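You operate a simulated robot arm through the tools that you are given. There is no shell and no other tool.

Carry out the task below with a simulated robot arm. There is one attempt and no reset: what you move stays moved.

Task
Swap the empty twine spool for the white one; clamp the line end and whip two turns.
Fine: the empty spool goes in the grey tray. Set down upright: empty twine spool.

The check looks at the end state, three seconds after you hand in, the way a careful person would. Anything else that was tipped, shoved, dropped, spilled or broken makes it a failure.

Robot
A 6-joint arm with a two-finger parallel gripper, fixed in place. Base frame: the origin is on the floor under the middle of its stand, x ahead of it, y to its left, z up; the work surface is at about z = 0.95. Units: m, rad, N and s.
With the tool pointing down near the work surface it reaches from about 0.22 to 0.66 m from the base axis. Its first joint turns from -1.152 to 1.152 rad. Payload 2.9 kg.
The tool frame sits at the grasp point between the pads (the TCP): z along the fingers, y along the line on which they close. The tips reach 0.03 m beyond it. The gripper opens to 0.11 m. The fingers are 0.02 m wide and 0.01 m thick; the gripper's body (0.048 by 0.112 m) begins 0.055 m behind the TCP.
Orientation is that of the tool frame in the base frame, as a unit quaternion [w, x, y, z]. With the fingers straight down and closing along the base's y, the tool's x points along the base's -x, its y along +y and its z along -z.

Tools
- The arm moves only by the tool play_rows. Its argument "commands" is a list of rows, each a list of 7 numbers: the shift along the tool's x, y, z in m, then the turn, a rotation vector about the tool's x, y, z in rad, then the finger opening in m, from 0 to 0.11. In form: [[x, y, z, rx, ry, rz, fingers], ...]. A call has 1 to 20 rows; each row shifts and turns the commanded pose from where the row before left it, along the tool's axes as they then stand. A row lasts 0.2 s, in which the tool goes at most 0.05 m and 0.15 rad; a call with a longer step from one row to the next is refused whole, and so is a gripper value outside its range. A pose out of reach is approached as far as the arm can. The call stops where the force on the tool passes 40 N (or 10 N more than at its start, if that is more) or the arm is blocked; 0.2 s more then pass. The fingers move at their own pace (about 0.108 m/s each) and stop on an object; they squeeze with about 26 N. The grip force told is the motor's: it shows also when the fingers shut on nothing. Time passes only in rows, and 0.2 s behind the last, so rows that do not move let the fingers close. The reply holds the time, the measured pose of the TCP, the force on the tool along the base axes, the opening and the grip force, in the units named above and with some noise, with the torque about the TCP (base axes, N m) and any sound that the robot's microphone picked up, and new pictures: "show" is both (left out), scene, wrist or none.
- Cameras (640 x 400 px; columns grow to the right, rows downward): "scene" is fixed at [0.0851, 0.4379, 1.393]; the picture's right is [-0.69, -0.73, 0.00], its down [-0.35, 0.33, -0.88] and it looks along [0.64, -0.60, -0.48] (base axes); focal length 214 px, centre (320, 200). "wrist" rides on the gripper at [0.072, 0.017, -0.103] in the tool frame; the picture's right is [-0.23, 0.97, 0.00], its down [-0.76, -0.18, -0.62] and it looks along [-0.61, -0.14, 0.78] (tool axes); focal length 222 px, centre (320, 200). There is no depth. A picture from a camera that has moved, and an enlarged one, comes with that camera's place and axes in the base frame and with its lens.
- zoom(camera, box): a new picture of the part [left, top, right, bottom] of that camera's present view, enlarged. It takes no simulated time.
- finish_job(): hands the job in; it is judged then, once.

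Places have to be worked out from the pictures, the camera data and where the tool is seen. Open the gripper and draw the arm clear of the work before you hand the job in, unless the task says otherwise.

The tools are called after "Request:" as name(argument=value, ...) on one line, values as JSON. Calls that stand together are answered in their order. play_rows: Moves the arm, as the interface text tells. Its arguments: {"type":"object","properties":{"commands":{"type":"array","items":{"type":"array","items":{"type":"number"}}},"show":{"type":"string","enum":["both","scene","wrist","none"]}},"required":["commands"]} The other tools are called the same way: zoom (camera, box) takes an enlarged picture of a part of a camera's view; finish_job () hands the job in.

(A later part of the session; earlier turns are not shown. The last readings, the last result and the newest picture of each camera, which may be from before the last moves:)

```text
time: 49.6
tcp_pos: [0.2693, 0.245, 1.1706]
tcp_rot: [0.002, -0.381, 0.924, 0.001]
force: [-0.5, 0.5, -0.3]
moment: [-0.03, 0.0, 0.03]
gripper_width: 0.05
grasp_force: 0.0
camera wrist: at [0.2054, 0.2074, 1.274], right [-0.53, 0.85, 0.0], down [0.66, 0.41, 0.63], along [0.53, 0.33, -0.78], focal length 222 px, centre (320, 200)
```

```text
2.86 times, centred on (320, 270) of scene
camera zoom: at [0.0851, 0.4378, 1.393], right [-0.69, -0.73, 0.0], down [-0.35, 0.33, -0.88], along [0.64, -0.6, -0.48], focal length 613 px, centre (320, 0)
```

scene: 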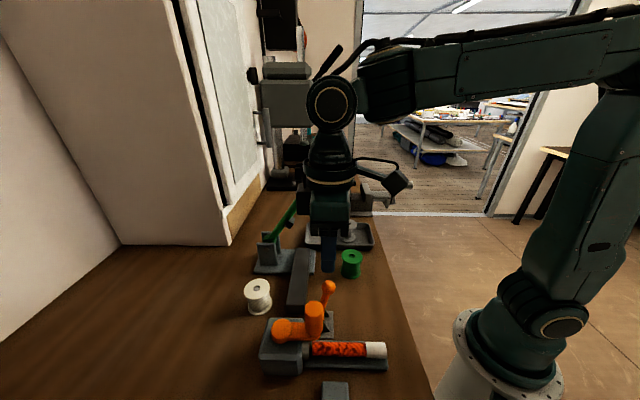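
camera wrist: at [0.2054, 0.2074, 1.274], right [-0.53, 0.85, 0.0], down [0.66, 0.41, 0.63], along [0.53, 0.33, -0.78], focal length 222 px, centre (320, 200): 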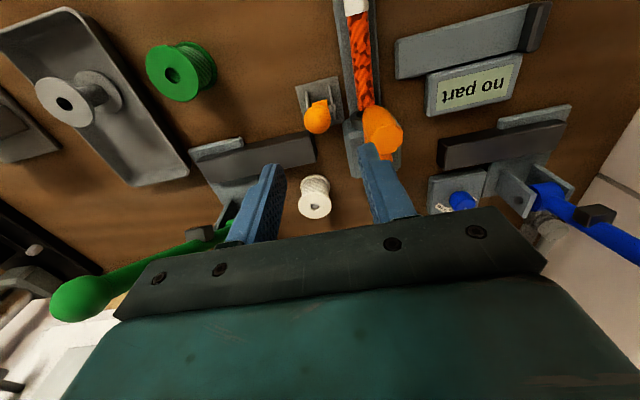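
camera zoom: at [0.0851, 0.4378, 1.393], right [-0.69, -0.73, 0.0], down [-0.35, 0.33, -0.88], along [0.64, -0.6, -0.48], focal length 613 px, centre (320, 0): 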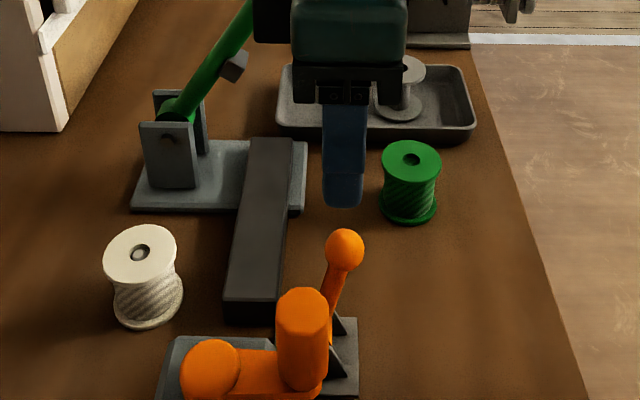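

Ball is 2.5 mm toward tool −y; the crank handle is ~53 mm to tool +y. I'll narrow the fingers to 0.042, centre and descend to straddle the ball (tcp ≈1.069).

Request:
play_rows(commands=[[0.0005, -0.0025, 0, 0, 0, 0, 0.042], [0, 0, 0.025, 0, 0, 0, 0.042], [0, 0, 0.025, 0, 0, 0, 0.042], [0, 0, 0.025, 0, 0, 0, 0.042], [0, 0, 0.015, 0, 0, 0, 0.042], [0, 0, 0.01, 0, 0, 0, 0.042], [0, 0, 0, 0, 0, 0, 0.042]], show="both")

Request:
zoom(camera="wrist", box=[240, 90, 420, 230])

Request:
zoom(camera="scene", box=[270, 220, 390, 350])

```text
time: 51.2
tcp_pos: [0.2725, 0.2466, 1.0691]
tcp_rot: [0.001, -0.381, 0.924, 0.001]
force: [0.2, -0.3, 0.1]
moment: [-0.05, 0.0, -0.02]
gripper_width: 0.0419
grasp_force: 0.0
camera wrist: at [0.2083, 0.2086, 1.1727], right [-0.53, 0.85, 0.0], down [0.66, 0.41, 0.63], along [0.53, 0.33, -0.78], focal length 222 px, centre (320, 200)
```

scene: 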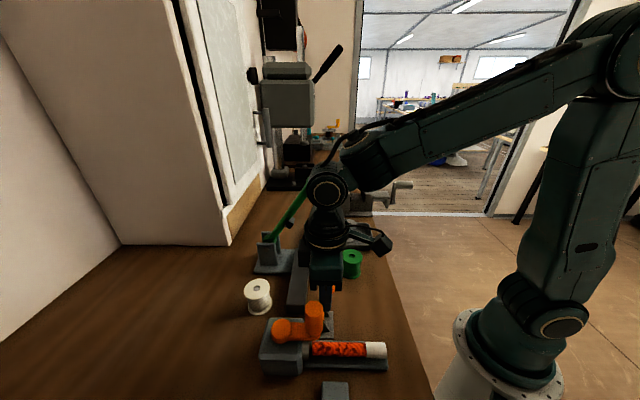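
wrist: 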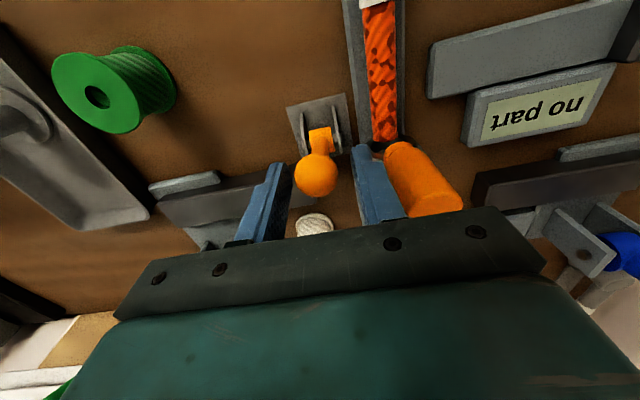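

```text
2.86 times, centred on (330, 160) of wrist
camera zoom: at [0.2083, 0.2086, 1.1727], right [-0.53, 0.85, 0.0], down [0.66, 0.41, 0.63], along [0.53, 0.33, -0.78], focal length 635 px, centre (291, 314)
```

zoom: 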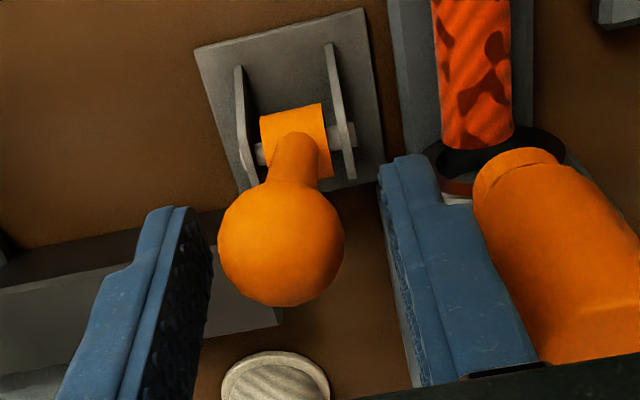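

```text
3.08 times, centred on (330, 285) of scene
camera zoom: at [0.0851, 0.4379, 1.393], right [-0.69, -0.73, 0.0], down [-0.35, 0.33, -0.88], along [0.64, -0.6, -0.48], focal length 660 px, centre (289, -62)
```

zoom: 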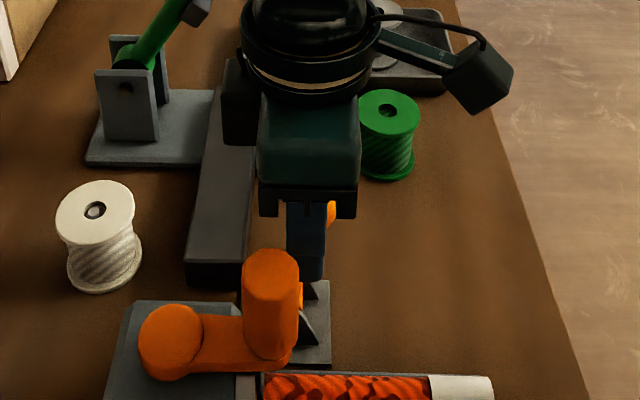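

The ball is between the fingers, 2 mm toward tool −y. I'll centre on it and close.

Request:
play_rows(commands=[[0.001, -0.002, 0, 0, 0, 0, 0.042], [0, 0, 0, 0, 0, 0, 0.042], [0, 0, 0, 0, 0, 0, 0.03], [0, 0, 0, 0, 0, 0, 0.015], [0, 0, 0, 0, 0, 0, 0.015]], show="wrist")

```text
time: 52.4
tcp_pos: [0.2715, 0.2466, 1.0719]
tcp_rot: [0.001, -0.385, 0.923, 0.001]
force: [-13.5, 14.8, -1.6]
moment: [0.18, 0.05, 0.02]
gripper_width: 0.0253
grasp_force: 45.1
camera wrist: at [0.2085, 0.2072, 1.1734], right [-0.53, 0.85, 0.0], down [0.66, 0.41, 0.63], along [0.53, 0.33, -0.78], focal length 222 px, centre (320, 200)
```

wrist: 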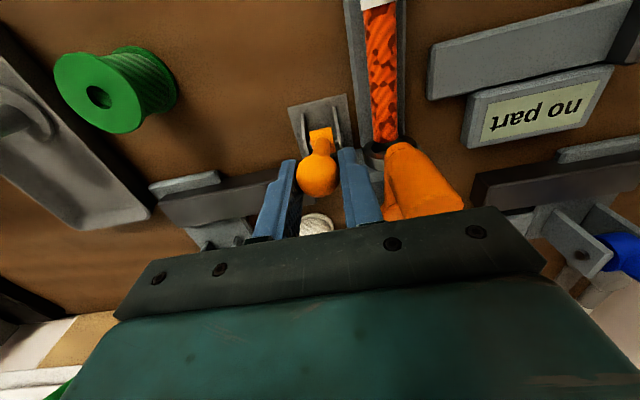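

A 20 N side force along tool +y shows I'm about 1–2 mm too far in −y. I'll relieve it.

Request:
play_rows(commands=[[0, 0.0015, 0, 0, 0, 0, 0.015], [0, 0, 0, 0, 0, 0, 0.015]], show="none")

```text
time: 53.0
tcp_pos: [0.2719, 0.2462, 1.0705]
tcp_rot: [0.001, -0.382, 0.924, 0.001]
force: [-8.8, 11.7, -6.9]
moment: [0.18, -0.03, 0.07]
gripper_width: 0.0252
grasp_force: 45.4
```

Request:
play_rows(commands=[[0, 0.002, 0, 0, 0, 0, 0.015], [0, 0, 0, 0, 0, 0, 0.015]], show="wrist")

```text
time: 53.6
tcp_pos: [0.2715, 0.246, 1.0718]
tcp_rot: [0.002, -0.38, 0.925, 0.0]
force: [7.3, -2.5, -12.0]
moment: [0.06, -0.16, 0.03]
gripper_width: 0.0248
grasp_force: 44.5
camera wrist: at [0.2079, 0.208, 1.1734], right [-0.52, 0.85, 0.0], down [0.66, 0.41, 0.63], along [0.53, 0.33, -0.78], focal length 222 px, centre (320, 200)
```

wrist: 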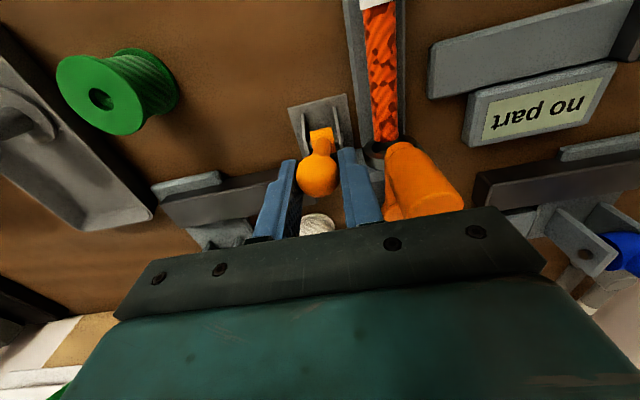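

Side force now mostly relieved (slightly over), with a −12 N vertical component. I'll ease back 0.6 mm and 1 mm down to balance.

Request:
play_rows(commands=[[0, -0.0006, 0.001, 0, 0, 0, 0.015], [0, 0, 0, 0, 0, 0, 0.015]], show="none")

```text
time: 54.2
tcp_pos: [0.2704, 0.2455, 1.0711]
tcp_rot: [0.003, -0.382, 0.924, 0.0]
force: [6.5, -9.6, 6.1]
moment: [-0.26, 0.05, -0.19]
gripper_width: 0.0252
grasp_force: 44.6
```

Forces are within ±12 N (friction hysteresis). Now I test the lever gently toward its lean (−u) along the arc about its hinge, ~10°.

Request:
play_rows(commands=[[0.0047, -0.0004, 0.001, 0, 0, 0, 0.015], [0.0047, 0, 0.0012, 0, 0, 0, 0.015], [0.0046, 0, 0.0015, 0, 0, 0, 0.015], [0, 0, 0, 0, 0, 0, 0.015]], show="both")

Request:
zoom(camera="scene", box=[270, 220, 390, 350])

```text
time: 55.2
tcp_pos: [0.2617, 0.2357, 1.0675]
tcp_rot: [0.003, -0.381, 0.925, 0.002]
force: [23.4, -5.0, 6.9]
moment: [0.77, -0.99, 0.14]
gripper_width: 0.0252
grasp_force: 45.1
camera wrist: at [0.1982, 0.1979, 1.1694], right [-0.53, 0.85, 0.0], down [0.66, 0.41, 0.63], along [0.54, 0.33, -0.78], focal length 222 px, centre (320, 200)
```

scene: 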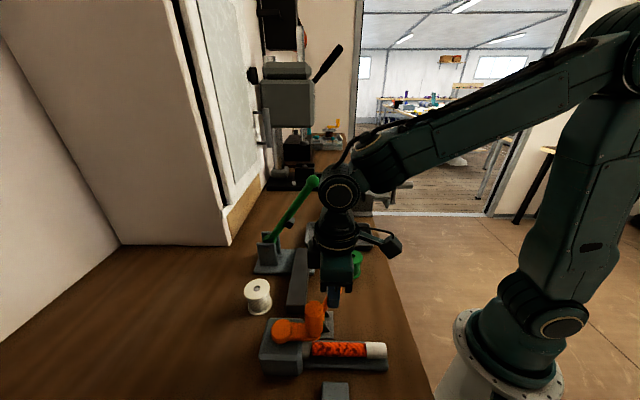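
wrist: 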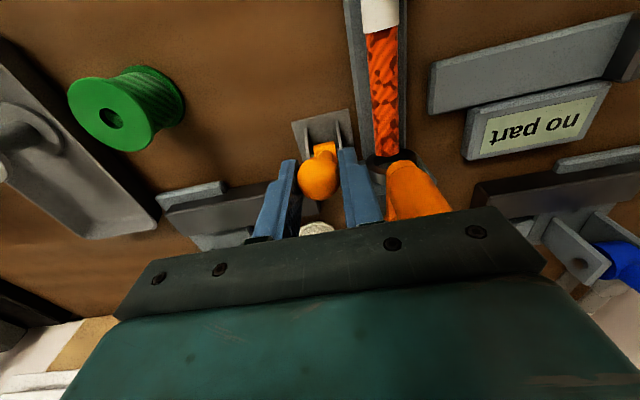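

```text
3.08 times, centred on (330, 285) of scene
camera zoom: at [0.0857, 0.4376, 1.3931], right [-0.69, -0.73, 0.0], down [-0.35, 0.33, -0.88], along [0.64, -0.6, -0.48], focal length 660 px, centre (289, -62)
```

zoom: 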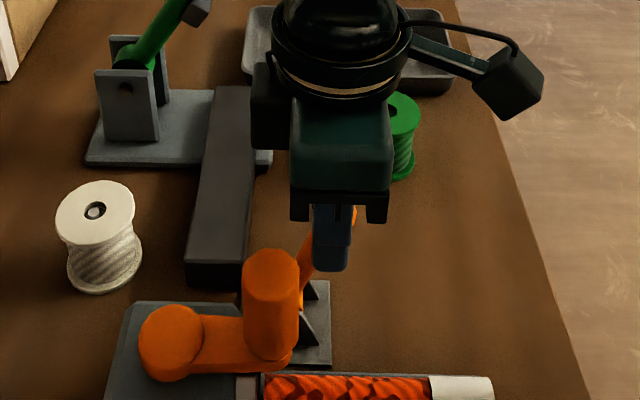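

The lever does move toward −u, but clamping the ball rigidly fights its rotation (1.2 N·m, 20 N sideways). I'll release and see whether the lever stays, then push rather than grip.

Request:
play_rows(commands=[[0, 0, 0, 0, 0, 0, 0.042], [0, 0, 0, 0, 0, 0, 0.042]], show="both")

Request:
zoom(camera="wrist", box=[240, 90, 420, 230])

Request:
zoom(camera="scene", box=[290, 260, 370, 350])

```text
time: 55.8
tcp_pos: [0.2601, 0.2362, 1.0662]
tcp_rot: [0.001, -0.383, 0.924, 0.0]
force: [-0.1, -0.3, 0.1]
moment: [0.0, 0.0, 0.0]
gripper_width: 0.042
grasp_force: 0.1
camera wrist: at [0.1967, 0.1977, 1.1691], right [-0.53, 0.85, 0.0], down [0.66, 0.41, 0.62], along [0.53, 0.33, -0.78], focal length 222 px, centre (320, 200)
```

scene: 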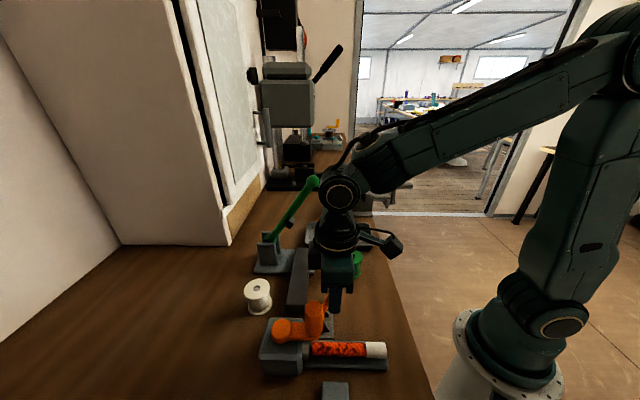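
wrist: 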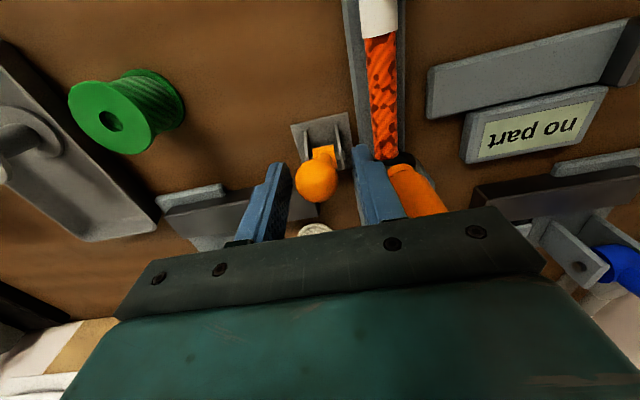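

```text
2.86 times, centred on (330, 160) of wrist
camera zoom: at [0.1967, 0.1977, 1.1691], right [-0.53, 0.85, 0.0], down [0.66, 0.41, 0.62], along [0.53, 0.33, -0.78], focal length 635 px, centre (291, 314)
```

zoom: 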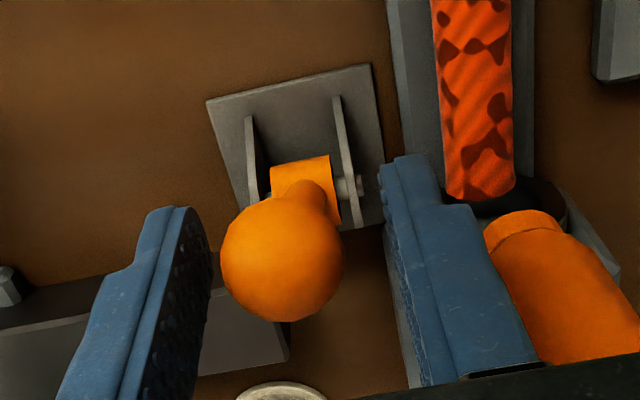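

```text
4.44 times, centred on (330, 305) of scene
camera zoom: at [0.0851, 0.4379, 1.393], right [-0.69, -0.73, 0.0], down [-0.35, 0.33, -0.88], along [0.64, -0.6, -0.48], focal length 953 px, centre (276, -267)
```

zoom: 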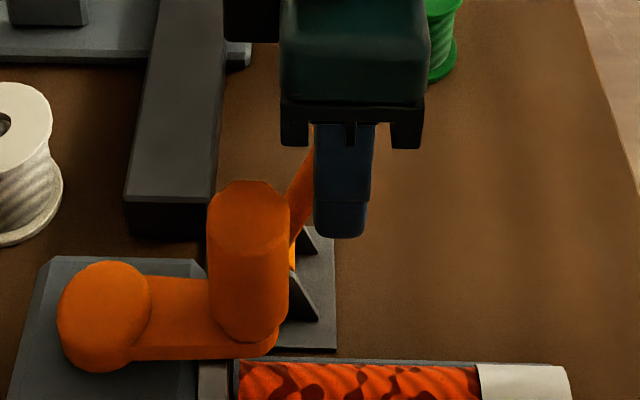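

The lever stayed where I moved it (~18° lean), so it swings toward −u and holds by friction. I'll raise, go to its +u side, close the fingers and come down behind the ball to push it.

Request:
play_rows(commands=[[0, 0, -0.025, 0, 0, 0, 0.042], [0, 0, -0.025, 0, 0, 0, 0.042], [-0.015, 0, 0, 0, 0, 0, 0.042], [-0.017, 0, 0, 0, 0, 0, 0.0], [0, 0, 0, 0, 0, 0, 0.0], [0, 0, 0, 0, 0, 0, 0.0]], show="both")

Request:
zoom(camera="wrist", box=[240, 70, 420, 210])

Request:
zoom(camera="scene", box=[290, 240, 370, 350])

```text
time: 57.2
tcp_pos: [0.2835, 0.2596, 1.1178]
tcp_rot: [0.001, -0.381, 0.924, 0.001]
force: [1.5, -0.3, -0.1]
moment: [0.01, 0.01, -0.03]
gripper_width: 0.0
grasp_force: 26.0
camera wrist: at [0.2208, 0.2216, 1.2193], right [-0.53, 0.85, 0.0], down [0.66, 0.41, 0.63], along [0.53, 0.33, -0.78], focal length 222 px, centre (320, 200)
```

scene: 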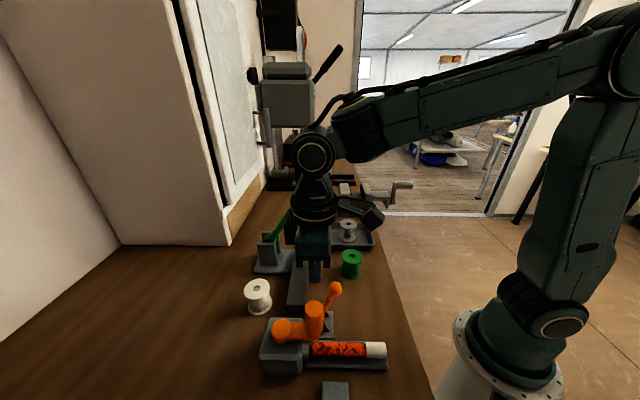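
wrist: 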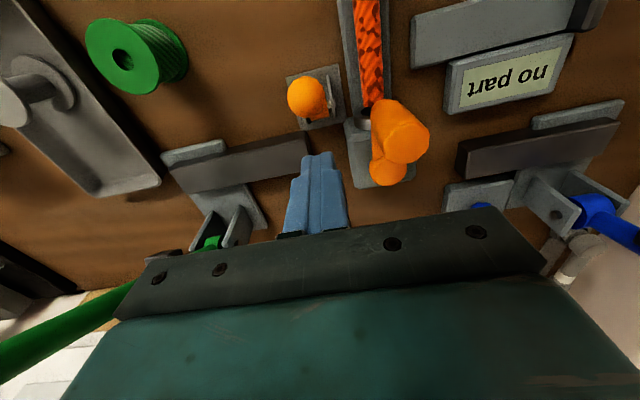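

```text
2.86 times, centred on (330, 140) of wrist
camera zoom: at [0.2208, 0.2216, 1.2193], right [-0.53, 0.85, 0.0], down [0.66, 0.41, 0.63], along [0.53, 0.33, -0.78], focal length 635 px, centre (291, 371)
```

zoom: 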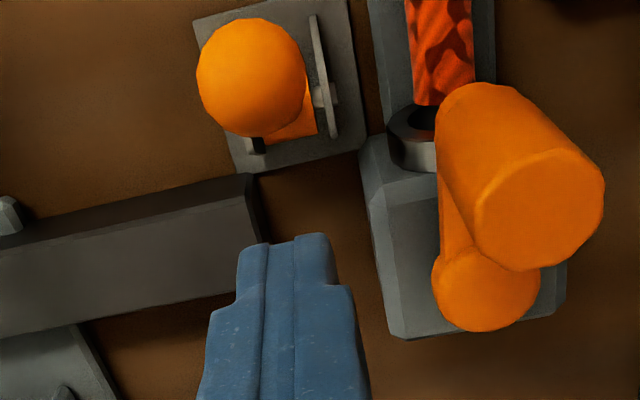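

```text
3.64 times, centred on (330, 295) of scene
camera zoom: at [0.0851, 0.4379, 1.393], right [-0.69, -0.73, 0.0], down [-0.35, 0.33, -0.88], along [0.64, -0.6, -0.48], focal length 780 px, centre (284, -146)
```

zoom: 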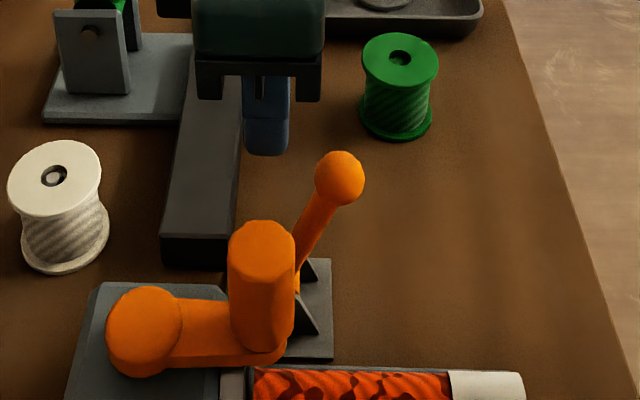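

Lever leans ~20°, ball about 33 mm ahead of my closed fingers. I'll lower behind it and push along −u.

Request:
play_rows(commands=[[0, 0, 0.02, 0, 0, 0, 0.0], [0, 0, 0.02, 0, 0, 0, 0.0], [0, 0, 0.01, 0, 0, 0, 0.0], [0.008, 0, 0, 0, 0, 0, 0.0], [0.006, 0, 0.001, 0, 0, 0, 0.0], [0.006, 0, 0.001, 0, 0, 0, 0.0], [0.006, 0, 0.002, 0, 0, 0, 0.0], [0.006, 0, 0.002, 0, 0, 0, 0.0], [0, 0, 0, 0, 0, 0, 0.0]], show="both")

Request:
zoom(camera="wrist", box=[240, 70, 420, 210])

Request:
zoom(camera="scene", box=[290, 240, 370, 350])

```text
time: 59.2
tcp_pos: [0.2608, 0.2363, 1.0585]
tcp_rot: [0.001, -0.382, 0.924, 0.001]
force: [0.6, 0.0, 1.9]
moment: [0.01, -0.01, 0.01]
gripper_width: 0.0
grasp_force: 26.0
camera wrist: at [0.1975, 0.1974, 1.1624], right [-0.53, 0.85, 0.0], down [0.66, 0.41, 0.63], along [0.53, 0.33, -0.78], focal length 222 px, centre (320, 200)
```

scene: 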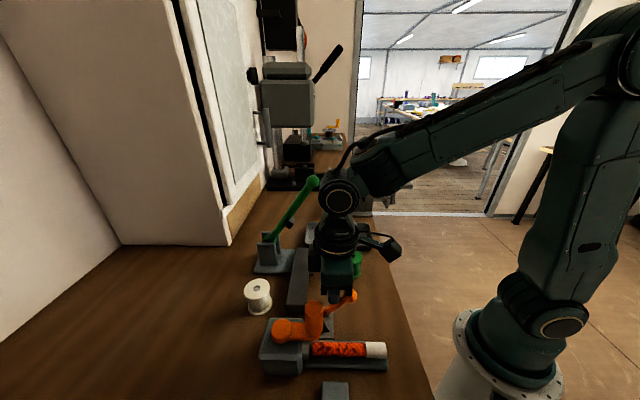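
wrist: 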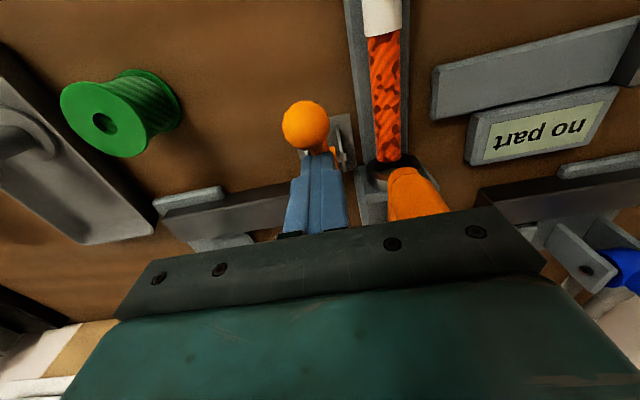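

```text
2.86 times, centred on (330, 140) of wrist
camera zoom: at [0.1975, 0.1974, 1.1624], right [-0.53, 0.85, 0.0], down [0.66, 0.41, 0.63], along [0.53, 0.33, -0.78], focal length 635 px, centre (291, 371)
```

zoom: 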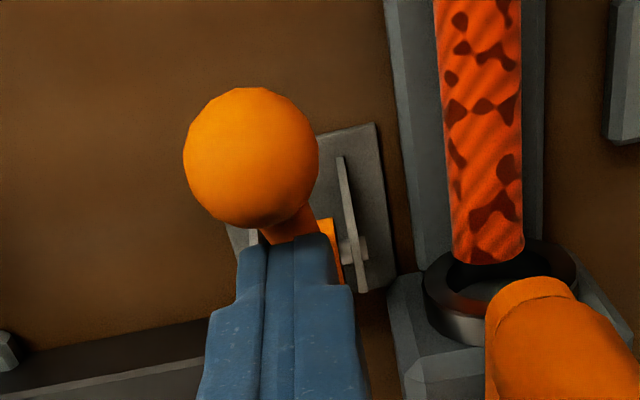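

```text
3.64 times, centred on (330, 295) of scene
camera zoom: at [0.0851, 0.4379, 1.393], right [-0.69, -0.73, 0.0], down [-0.35, 0.33, -0.88], along [0.64, -0.6, -0.48], focal length 780 px, centre (284, -146)
```

zoom: 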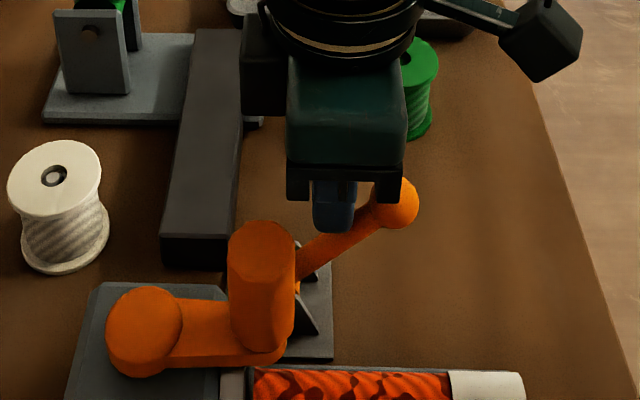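

The lever swings easily and is now at ~45°. I'll keep following the arc, pushing the shaft near the ball down and outwards.

Request:
play_rows(commands=[[0.0068, 0, 0.0052, 0, 0, 0, 0.0], [0.0063, 0, 0.0065, 0, 0, 0, 0.0], [0.0053, 0, 0.0074, 0, 0, 0, 0.0], [0.0043, 0, 0.008, 0, 0, 0, 0.0], [0, 0, 0, 0, 0, 0, 0.0]], show="both")

Request:
zoom(camera="wrist", box=[240, 70, 420, 210])

Request:
zoom(camera="scene", box=[290, 240, 370, 350])

```text
time: 60.4
tcp_pos: [0.2453, 0.2215, 1.0338]
tcp_rot: [0.002, -0.381, 0.924, 0.0]
force: [0.2, 0.9, 1.3]
moment: [0.02, 0.04, -0.03]
gripper_width: 0.0
grasp_force: 26.2
camera wrist: at [0.1812, 0.1823, 1.1363], right [-0.53, 0.85, 0.0], down [0.66, 0.41, 0.63], along [0.53, 0.33, -0.78], focal length 222 px, centre (320, 200)
```

scene: 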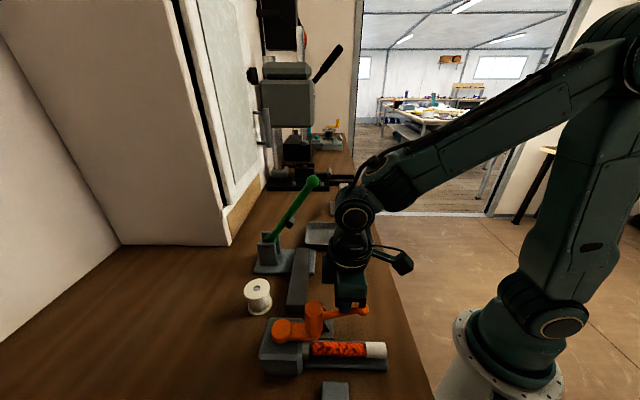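
wrist: 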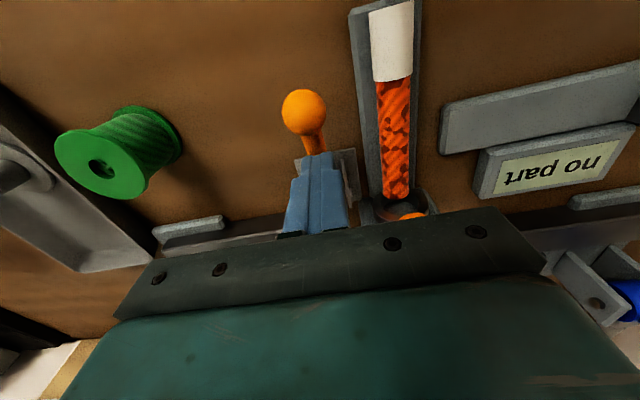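

```text
2.86 times, centred on (330, 140) of wrist
camera zoom: at [0.1812, 0.1823, 1.1363], right [-0.53, 0.85, 0.0], down [0.66, 0.41, 0.63], along [0.53, 0.33, -0.78], focal length 635 px, centre (291, 371)
```

zoom: 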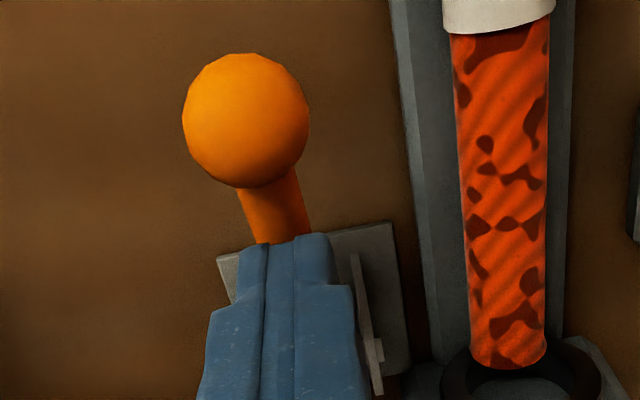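

```text
3.64 times, centred on (330, 295) of scene
camera zoom: at [0.0851, 0.4379, 1.393], right [-0.69, -0.73, 0.0], down [-0.35, 0.33, -0.88], along [0.64, -0.6, -0.48], focal length 780 px, centre (284, -146)
```

zoom: 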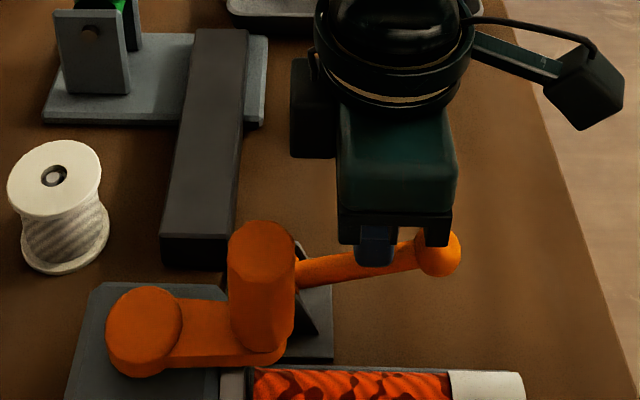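

The lever is now at ~75° with almost no resistance. Continuing in small steps to find the closed stop.

Request:
play_rows(commands=[[0.002, 0, 0.004, 0, 0, 0, 0.0], [0.001, 0, 0.004, 0, 0, 0, 0.0], [0.001, 0, 0.004, 0, 0, 0, 0.0], [0, 0, 0, 0, 0, 0, 0.0]], show="both")

Request:
zoom(camera="scene", box=[290, 240, 370, 350])

```text
time: 61.4
tcp_pos: [0.2421, 0.2181, 1.0212]
tcp_rot: [0.001, -0.382, 0.924, 0.0]
force: [-0.9, 0.8, 1.0]
moment: [-0.01, 0.0, -0.04]
gripper_width: 0.0
grasp_force: 26.1
camera wrist: at [0.1785, 0.179, 1.1235], right [-0.53, 0.85, 0.0], down [0.66, 0.41, 0.63], along [0.53, 0.33, -0.78], focal length 222 px, centre (320, 200)
```

scene: 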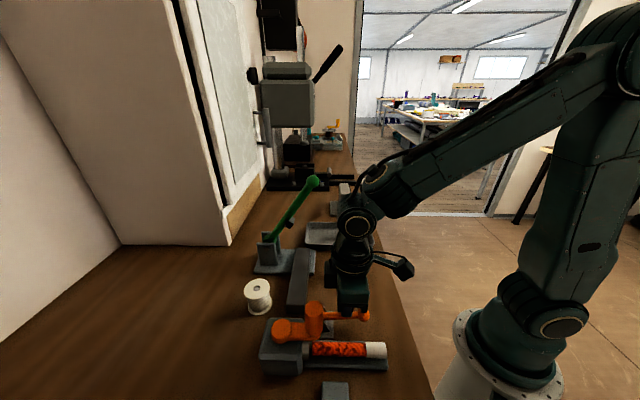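
wrist: 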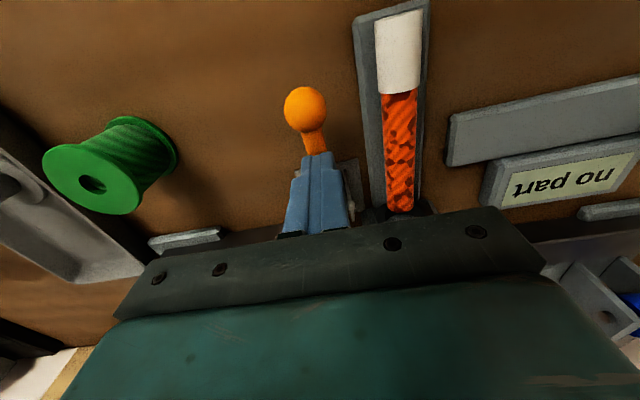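

```text
3.64 times, centred on (330, 295) of scene
camera zoom: at [0.0851, 0.4379, 1.393], right [-0.69, -0.73, 0.0], down [-0.35, 0.33, -0.88], along [0.64, -0.6, -0.48], focal length 780 px, centre (284, -146)
```

zoom: 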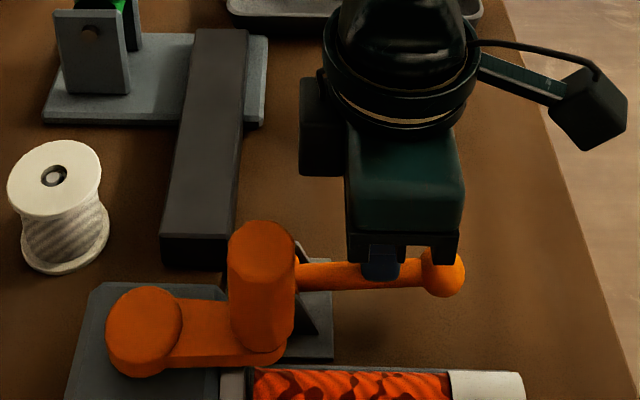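

Lever is about horizontal, still no stop force or click. I'll keep going in 2 mm steps watching the force.

Request:
play_rows(commands=[[0, 0, 0.002, 0, 0, 0, 0.0], [0, 0, 0.002, 0, 0, 0, 0.0], [0, 0, 0, 0, 0, 0, 0.0]], show="none")

Request:
zoom(camera="scene", box=[290, 240, 370, 350])

```text
time: 62.2
tcp_pos: [0.2425, 0.2185, 1.0204]
tcp_rot: [0.004, -0.382, 0.924, 0.002]
force: [-1.2, -1.8, 9.1]
moment: [-0.13, 0.09, 0.02]
gripper_width: 0.0
grasp_force: 26.3
stopped in row 3: the force on the tool passed its limit at 42 N (the readings are from after the stop); the commanded pose is now the measured one
```

```text
3.64 times, centred on (330, 295) of scene
camera zoom: at [0.085, 0.4377, 1.3931], right [-0.69, -0.73, 0.0], down [-0.35, 0.33, -0.88], along [0.64, -0.6, -0.48], focal length 780 px, centre (284, -146)
```

zoom: 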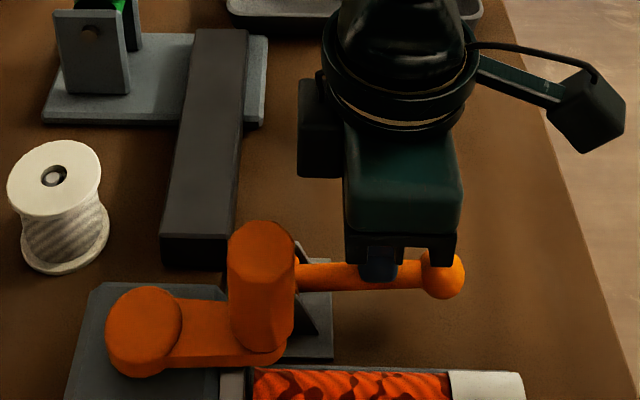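

Hard stop reached with the lever horizontal (42 N) — the clamp lever is fully down. I'll back off upward and check that it stays, moving the camera over the crank.

Request:
play_rows(commands=[[0, 0, -0.02, 0, 0, 0, 0.0], [0, 0, -0.04, 0, 0, 0, 0.0], [0, 0, -0.045, 0, 0, 0, 0.0], [0, 0, -0.045, 0, 0, 0, 0.0], [0, 0, -0.045, 0, 0, 0, 0.0], [-0.013, 0.0135, 0, 0, 0, 0, 0.0], [-0.013, 0.0135, 0, 0, 0, 0, 0.0], [-0.013, 0.0135, 0, 0, 0, 0, 0.0], [-0.013, 0.013, 0, 0, 0, 0, 0.0], [0, 0, 0, 0, 0, 0, 0.0]], show="both")

Request:
zoom(camera="wrist", box=[250, 60, 400, 190])

Request:
zoom(camera="scene", box=[250, 260, 400, 390])

```text
time: 64.4
tcp_pos: [0.2407, 0.2914, 1.2139]
tcp_rot: [0.002, -0.382, 0.924, 0.001]
force: [0.2, 0.0, 0.1]
moment: [0.01, 0.04, -0.05]
gripper_width: 0.0
grasp_force: 25.5
camera wrist: at [0.1783, 0.2529, 1.3161], right [-0.53, 0.85, 0.0], down [0.66, 0.41, 0.63], along [0.53, 0.33, -0.78], focal length 222 px, centre (320, 200)
```

scene: 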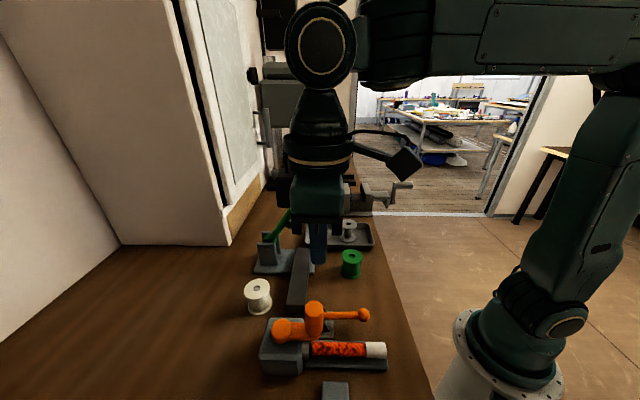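
wrist: 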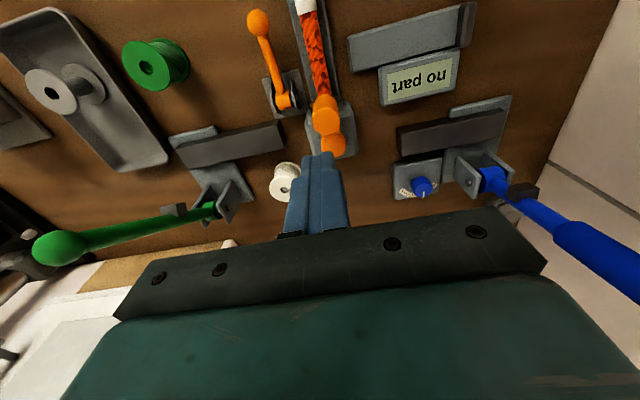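

```text
3.08 times, centred on (325, 125) of wrist
camera zoom: at [0.1783, 0.2529, 1.3161], right [-0.53, 0.85, 0.0], down [0.66, 0.41, 0.63], along [0.53, 0.33, -0.78], focal length 684 px, centre (305, 431)
```

zoom: 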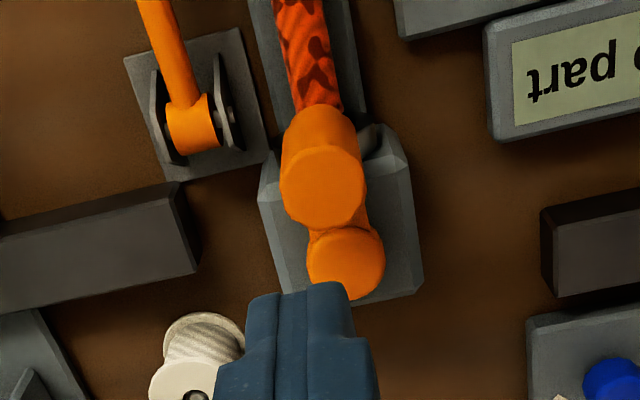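

```text
3.08 times, centred on (325, 325) of scene
camera zoom: at [0.0851, 0.4379, 1.393], right [-0.69, -0.73, 0.0], down [-0.35, 0.33, -0.88], along [0.64, -0.6, -0.48], focal length 660 px, centre (305, -185)
```

zoom: 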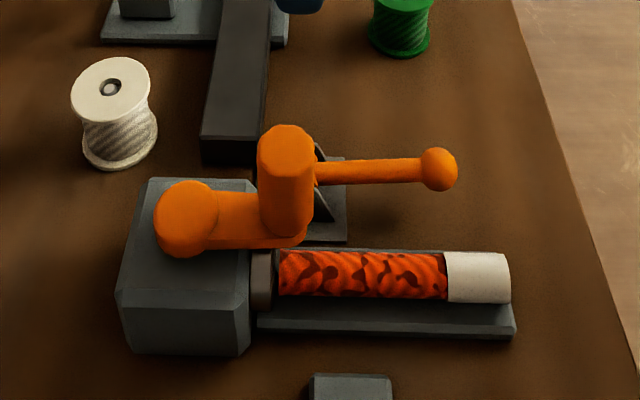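

The orange lever now lies flat and stays. The crank hub is at ≈(0.275,0.334), handle at ≈(0.240,0.298), radius ≈0.05, so I'll turn it by pushing the handle with the closed fingers as a post. First I position the post beside the handle (on its +w side) with tips at z≈1.062.

Request:
play_rows(commands=[[-0.0045, -0.015, 0, 0, 0, 0, 0.0], [0, -0.015, 0, 0, 0, 0, 0.0], [0, 0, 0.03, 0, 0, 0, 0.0], [0, 0, 0.03, 0, 0, 0, 0.0], [0, 0, 0.03, 0, 0, 0, 0.0], [0, 0, 0.02, 0, 0, 0, 0.0], [0, 0, 0.01, 0, 0, 0, 0.0], [0, 0, 0, 0, 0, 0, 0.0]], show="both")

Request:
zoom(camera="wrist", box=[250, 90, 430, 220])

Request:
zoom(camera="scene", box=[250, 240, 400, 370])

```text
time: 66.2
tcp_pos: [0.2647, 0.2754, 1.0936]
tcp_rot: [0.004, -0.382, 0.924, 0.002]
force: [-0.7, 0.2, 0.1]
moment: [0.01, -0.01, 0.02]
gripper_width: 0.0
grasp_force: 26.0
camera wrist: at [0.2012, 0.2363, 1.1967], right [-0.53, 0.85, 0.0], down [0.66, 0.41, 0.63], along [0.53, 0.33, -0.78], focal length 222 px, centre (320, 200)
```

scene: 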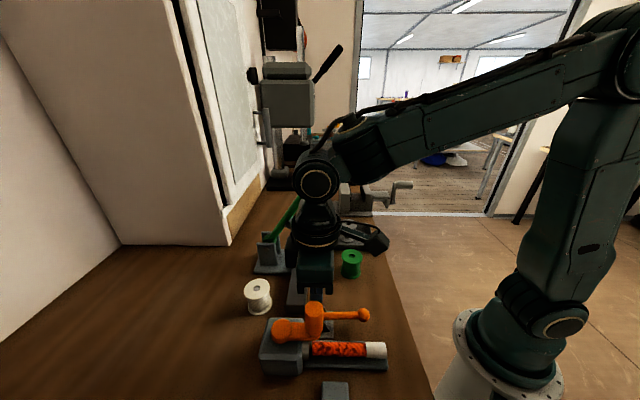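
wrist: 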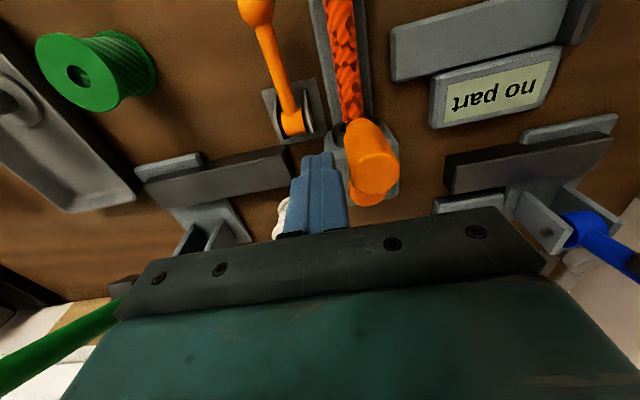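

```text
3.08 times, centred on (340, 155) of wrist
camera zoom: at [0.2012, 0.2363, 1.1967], right [-0.53, 0.85, 0.0], down [0.66, 0.41, 0.63], along [0.53, 0.33, -0.78], focal length 684 px, centre (258, 338)
```

zoom: 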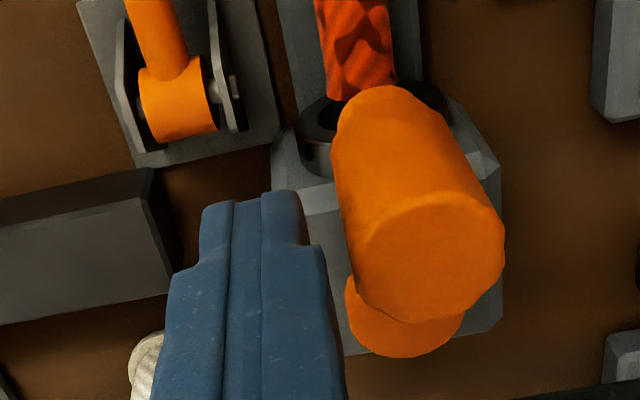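

```text
3.08 times, centred on (325, 305) of scene
camera zoom: at [0.0851, 0.4379, 1.393], right [-0.69, -0.73, 0.0], down [-0.35, 0.33, -0.88], along [0.64, -0.6, -0.48], focal length 660 px, centre (305, -123)
```

zoom: 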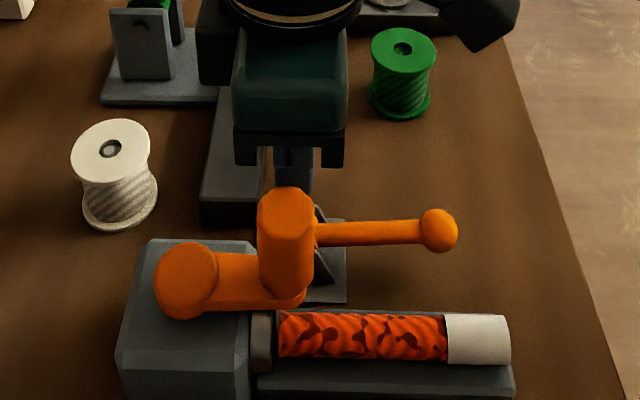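

Handle centre is 33.5 mm from the post in tool +y, top at z≈1.09, and the hub is ~50 mm behind it in tool −x. I'll make contact and push the first ~30° (clockwise from above) to test the resistance.

Request:
play_rows(commands=[[0, 0.005, 0, 0, 0, 0, 0.0], [0, 0.005, 0, 0, 0, 0, 0.0], [0.0035, 0.0087, 0, 0, 0, 0, 0.0], [0.0023, 0.0084, 0, 0, 0, 0, 0.0], [0.0012, 0.0084, 0, 0, 0, 0, 0.0]], show="both")

Request:
zoom(camera="wrist", box=[250, 90, 430, 220])

Request:
zoom(camera="scene", box=[250, 240, 400, 370])

```text
time: 67.4
tcp_pos: [0.2347, 0.294, 1.094]
tcp_rot: [0.002, -0.382, 0.924, 0.001]
force: [0.5, -0.4, 0.7]
moment: [-0.04, 0.0, 0.01]
gripper_width: 0.0001
grasp_force: 25.9
camera wrist: at [0.171, 0.2559, 1.1962], right [-0.53, 0.85, 0.0], down [0.66, 0.41, 0.63], along [0.53, 0.33, -0.78], focal length 222 px, centre (320, 200)
```

scene: 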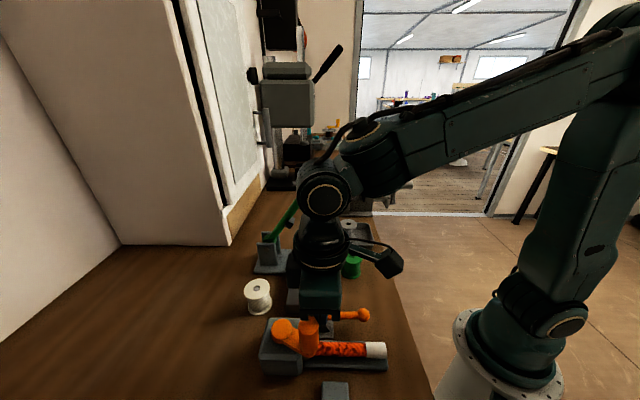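
wrist: 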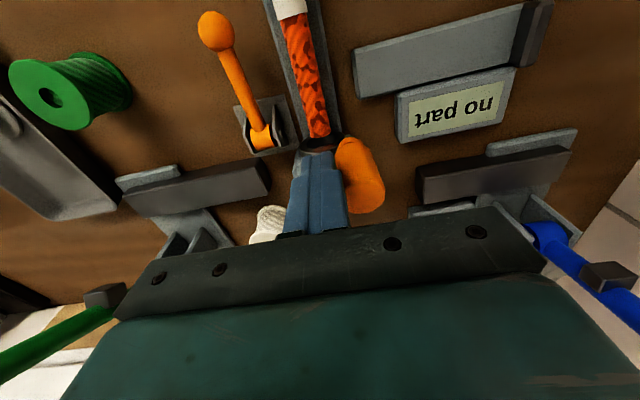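

```text
3.08 times, centred on (340, 155) of wrist
camera zoom: at [0.171, 0.2559, 1.1962], right [-0.53, 0.85, 0.0], down [0.66, 0.41, 0.63], along [0.53, 0.33, -0.78], focal length 684 px, centre (258, 338)
```

zoom: 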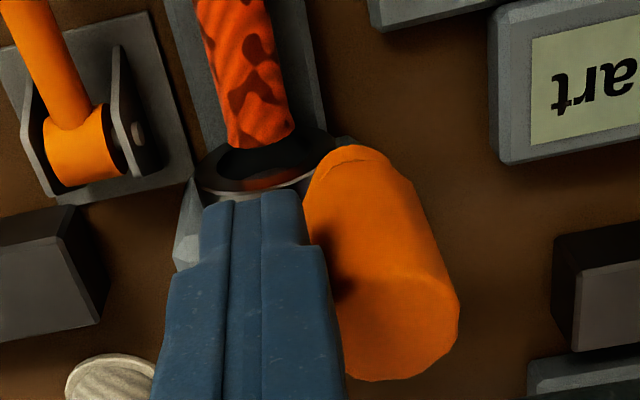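

```text
3.08 times, centred on (325, 305) of scene
camera zoom: at [0.0851, 0.4378, 1.3931], right [-0.69, -0.73, 0.0], down [-0.35, 0.33, -0.88], along [0.64, -0.6, -0.48], focal length 660 px, centre (305, -123)
```

zoom: 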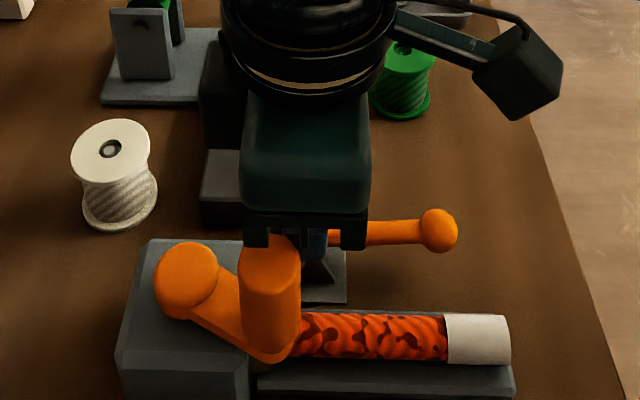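

The crank turned ~30° with no noticeable resistance. I'll continue around the circle to ~120° and check.

Request:
play_rows(commands=[[-0.0005, 0.0092, 0, 0, 0, 0, 0], [-0.0027, 0.0096, 0, 0, 0, 0, 0], [-0.0051, 0.0095, 0, 0, 0, 0, 0], [-0.0074, 0.0085, 0, 0, 0, 0, 0], [-0.0084, 0.0068, 0, 0, 0, 0, 0], [-0.0087, 0.005, 0, 0, 0, 0, 0], [-0.0087, 0.0035, 0, 0, 0, 0, 0], [-0.0084, 0.0023, 0, 0, 0, 0, 0], [-0.0084, 0.0012, 0, 0, 0, 0, 0]], show="both")

Request:
zoom(camera="wrist", box=[250, 90, 430, 220])

Request:
zoom(camera="scene", box=[250, 240, 400, 370])

```text
time: 69.4
tcp_pos: [0.2387, 0.3737, 1.0941]
tcp_rot: [0.003, -0.383, 0.924, 0.002]
force: [-0.4, -0.9, -0.5]
moment: [-0.01, 0.02, 0.0]
gripper_width: 0.0
grasp_force: 25.9
camera wrist: at [0.1745, 0.336, 1.1973], right [-0.53, 0.85, 0.0], down [0.66, 0.41, 0.63], along [0.53, 0.33, -0.78], focal length 222 px, centre (320, 200)
```

scene: 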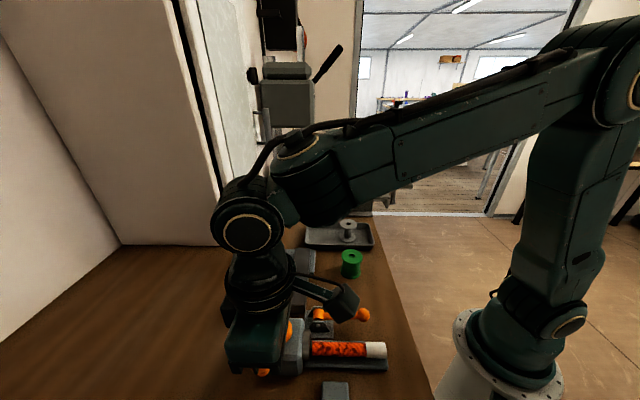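
wrist: 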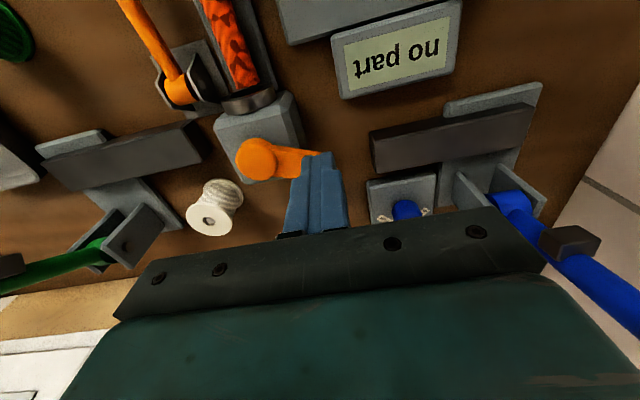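

```text
3.08 times, centred on (340, 155) of wrist
camera zoom: at [0.1745, 0.336, 1.1973], right [-0.53, 0.85, 0.0], down [0.66, 0.41, 0.63], along [0.53, 0.33, -0.78], focal length 684 px, centre (258, 338)
```

zoom: 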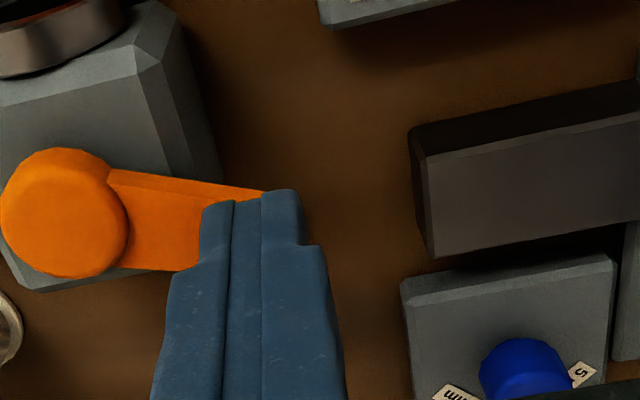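

```text
3.08 times, centred on (325, 305) of scene
camera zoom: at [0.0851, 0.4378, 1.393], right [-0.69, -0.73, 0.0], down [-0.35, 0.33, -0.88], along [0.64, -0.6, -0.48], focal length 660 px, centre (305, -123)
```

zoom: 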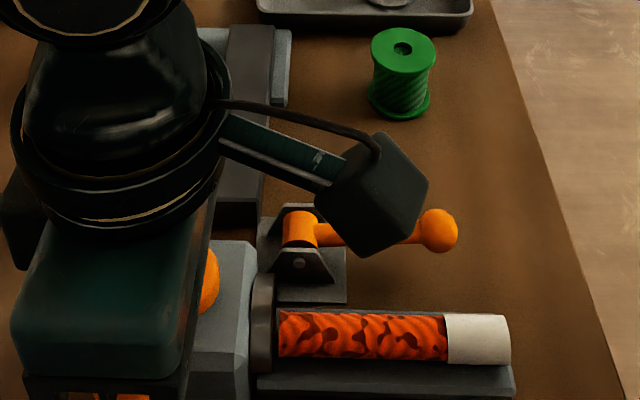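

The crank follows (arm now at ~110–120°). Continuing another 90°.

Request:
play_rows(commands=[[-0.0092, -0.0005, 0, 0, 0, 0, 0], [-0.0096, -0.0027, 0, 0, 0, 0, 0], [-0.0095, -0.0051, 0, 0, 0, 0, 0], [-0.0085, -0.0074, 0, 0, 0, 0, 0], [-0.0068, -0.0084, 0, 0, 0, 0, 0], [-0.005, -0.0087, 0, 0, 0, 0, 0], [-0.0035, -0.0087, 0, 0, 0, 0, 0], [-0.0023, -0.0084, 0, 0, 0, 0, 0], [-0.0012, -0.0084, 0, 0, 0, 0, 0]], show="both")

Request:
zoom(camera="wrist", box=[230, 60, 410, 220])

Request:
zoom(camera="scene", box=[220, 240, 370, 370])

```text
time: 71.0
tcp_pos: [0.2969, 0.3856, 1.0944]
tcp_rot: [0.0, -0.396, 0.918, 0.002]
force: [-13.5, 8.8, 1.6]
moment: [0.16, 0.21, 0.06]
gripper_width: 0.0
grasp_force: 26.0
stopped in row 8: the force on the tool passed its limit at 49 N (the readings are from after the stop); the commanded pose is now the measured one
camera wrist: at [0.2349, 0.3454, 1.1973], right [-0.55, 0.83, 0.0], down [0.65, 0.43, 0.62], along [0.52, 0.35, -0.78], focal length 222 px, centre (320, 200)
```

scene: 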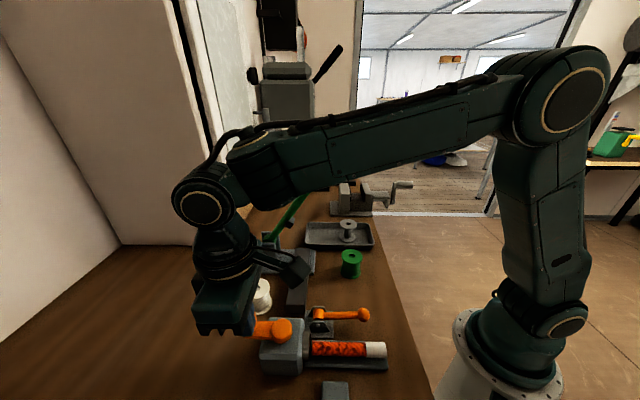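
wrist: 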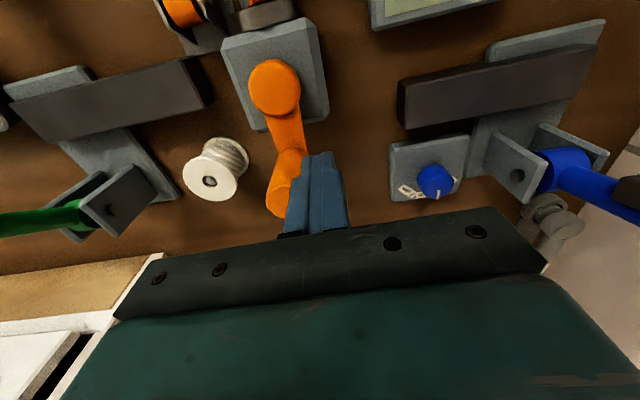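

```text
2.50 times, centred on (320, 140) of wrist
camera zoom: at [0.2349, 0.3454, 1.1973], right [-0.55, 0.83, 0.0], down [0.65, 0.43, 0.62], along [0.52, 0.35, -0.78], focal length 555 px, centre (320, 350)
```

zoom: 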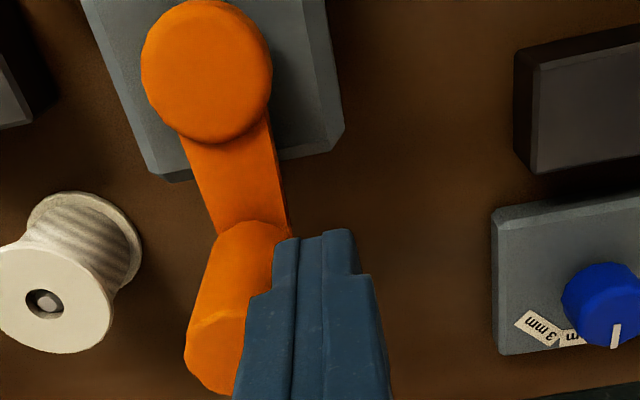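

```text
3.08 times, centred on (295, 305) of scene
camera zoom: at [0.0847, 0.4381, 1.393], right [-0.69, -0.73, 0.0], down [-0.35, 0.33, -0.88], along [0.64, -0.6, -0.48], focal length 660 px, centre (397, -123)
```

zoom: 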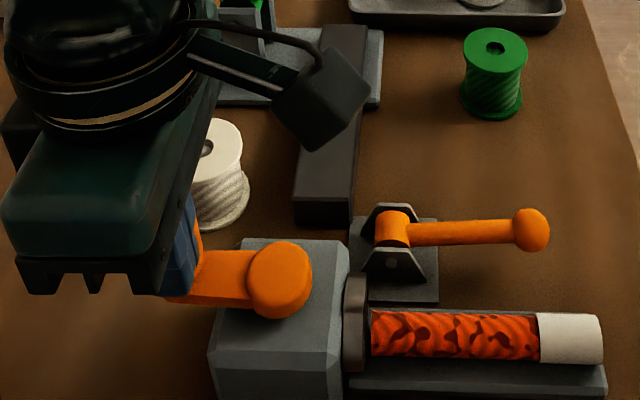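

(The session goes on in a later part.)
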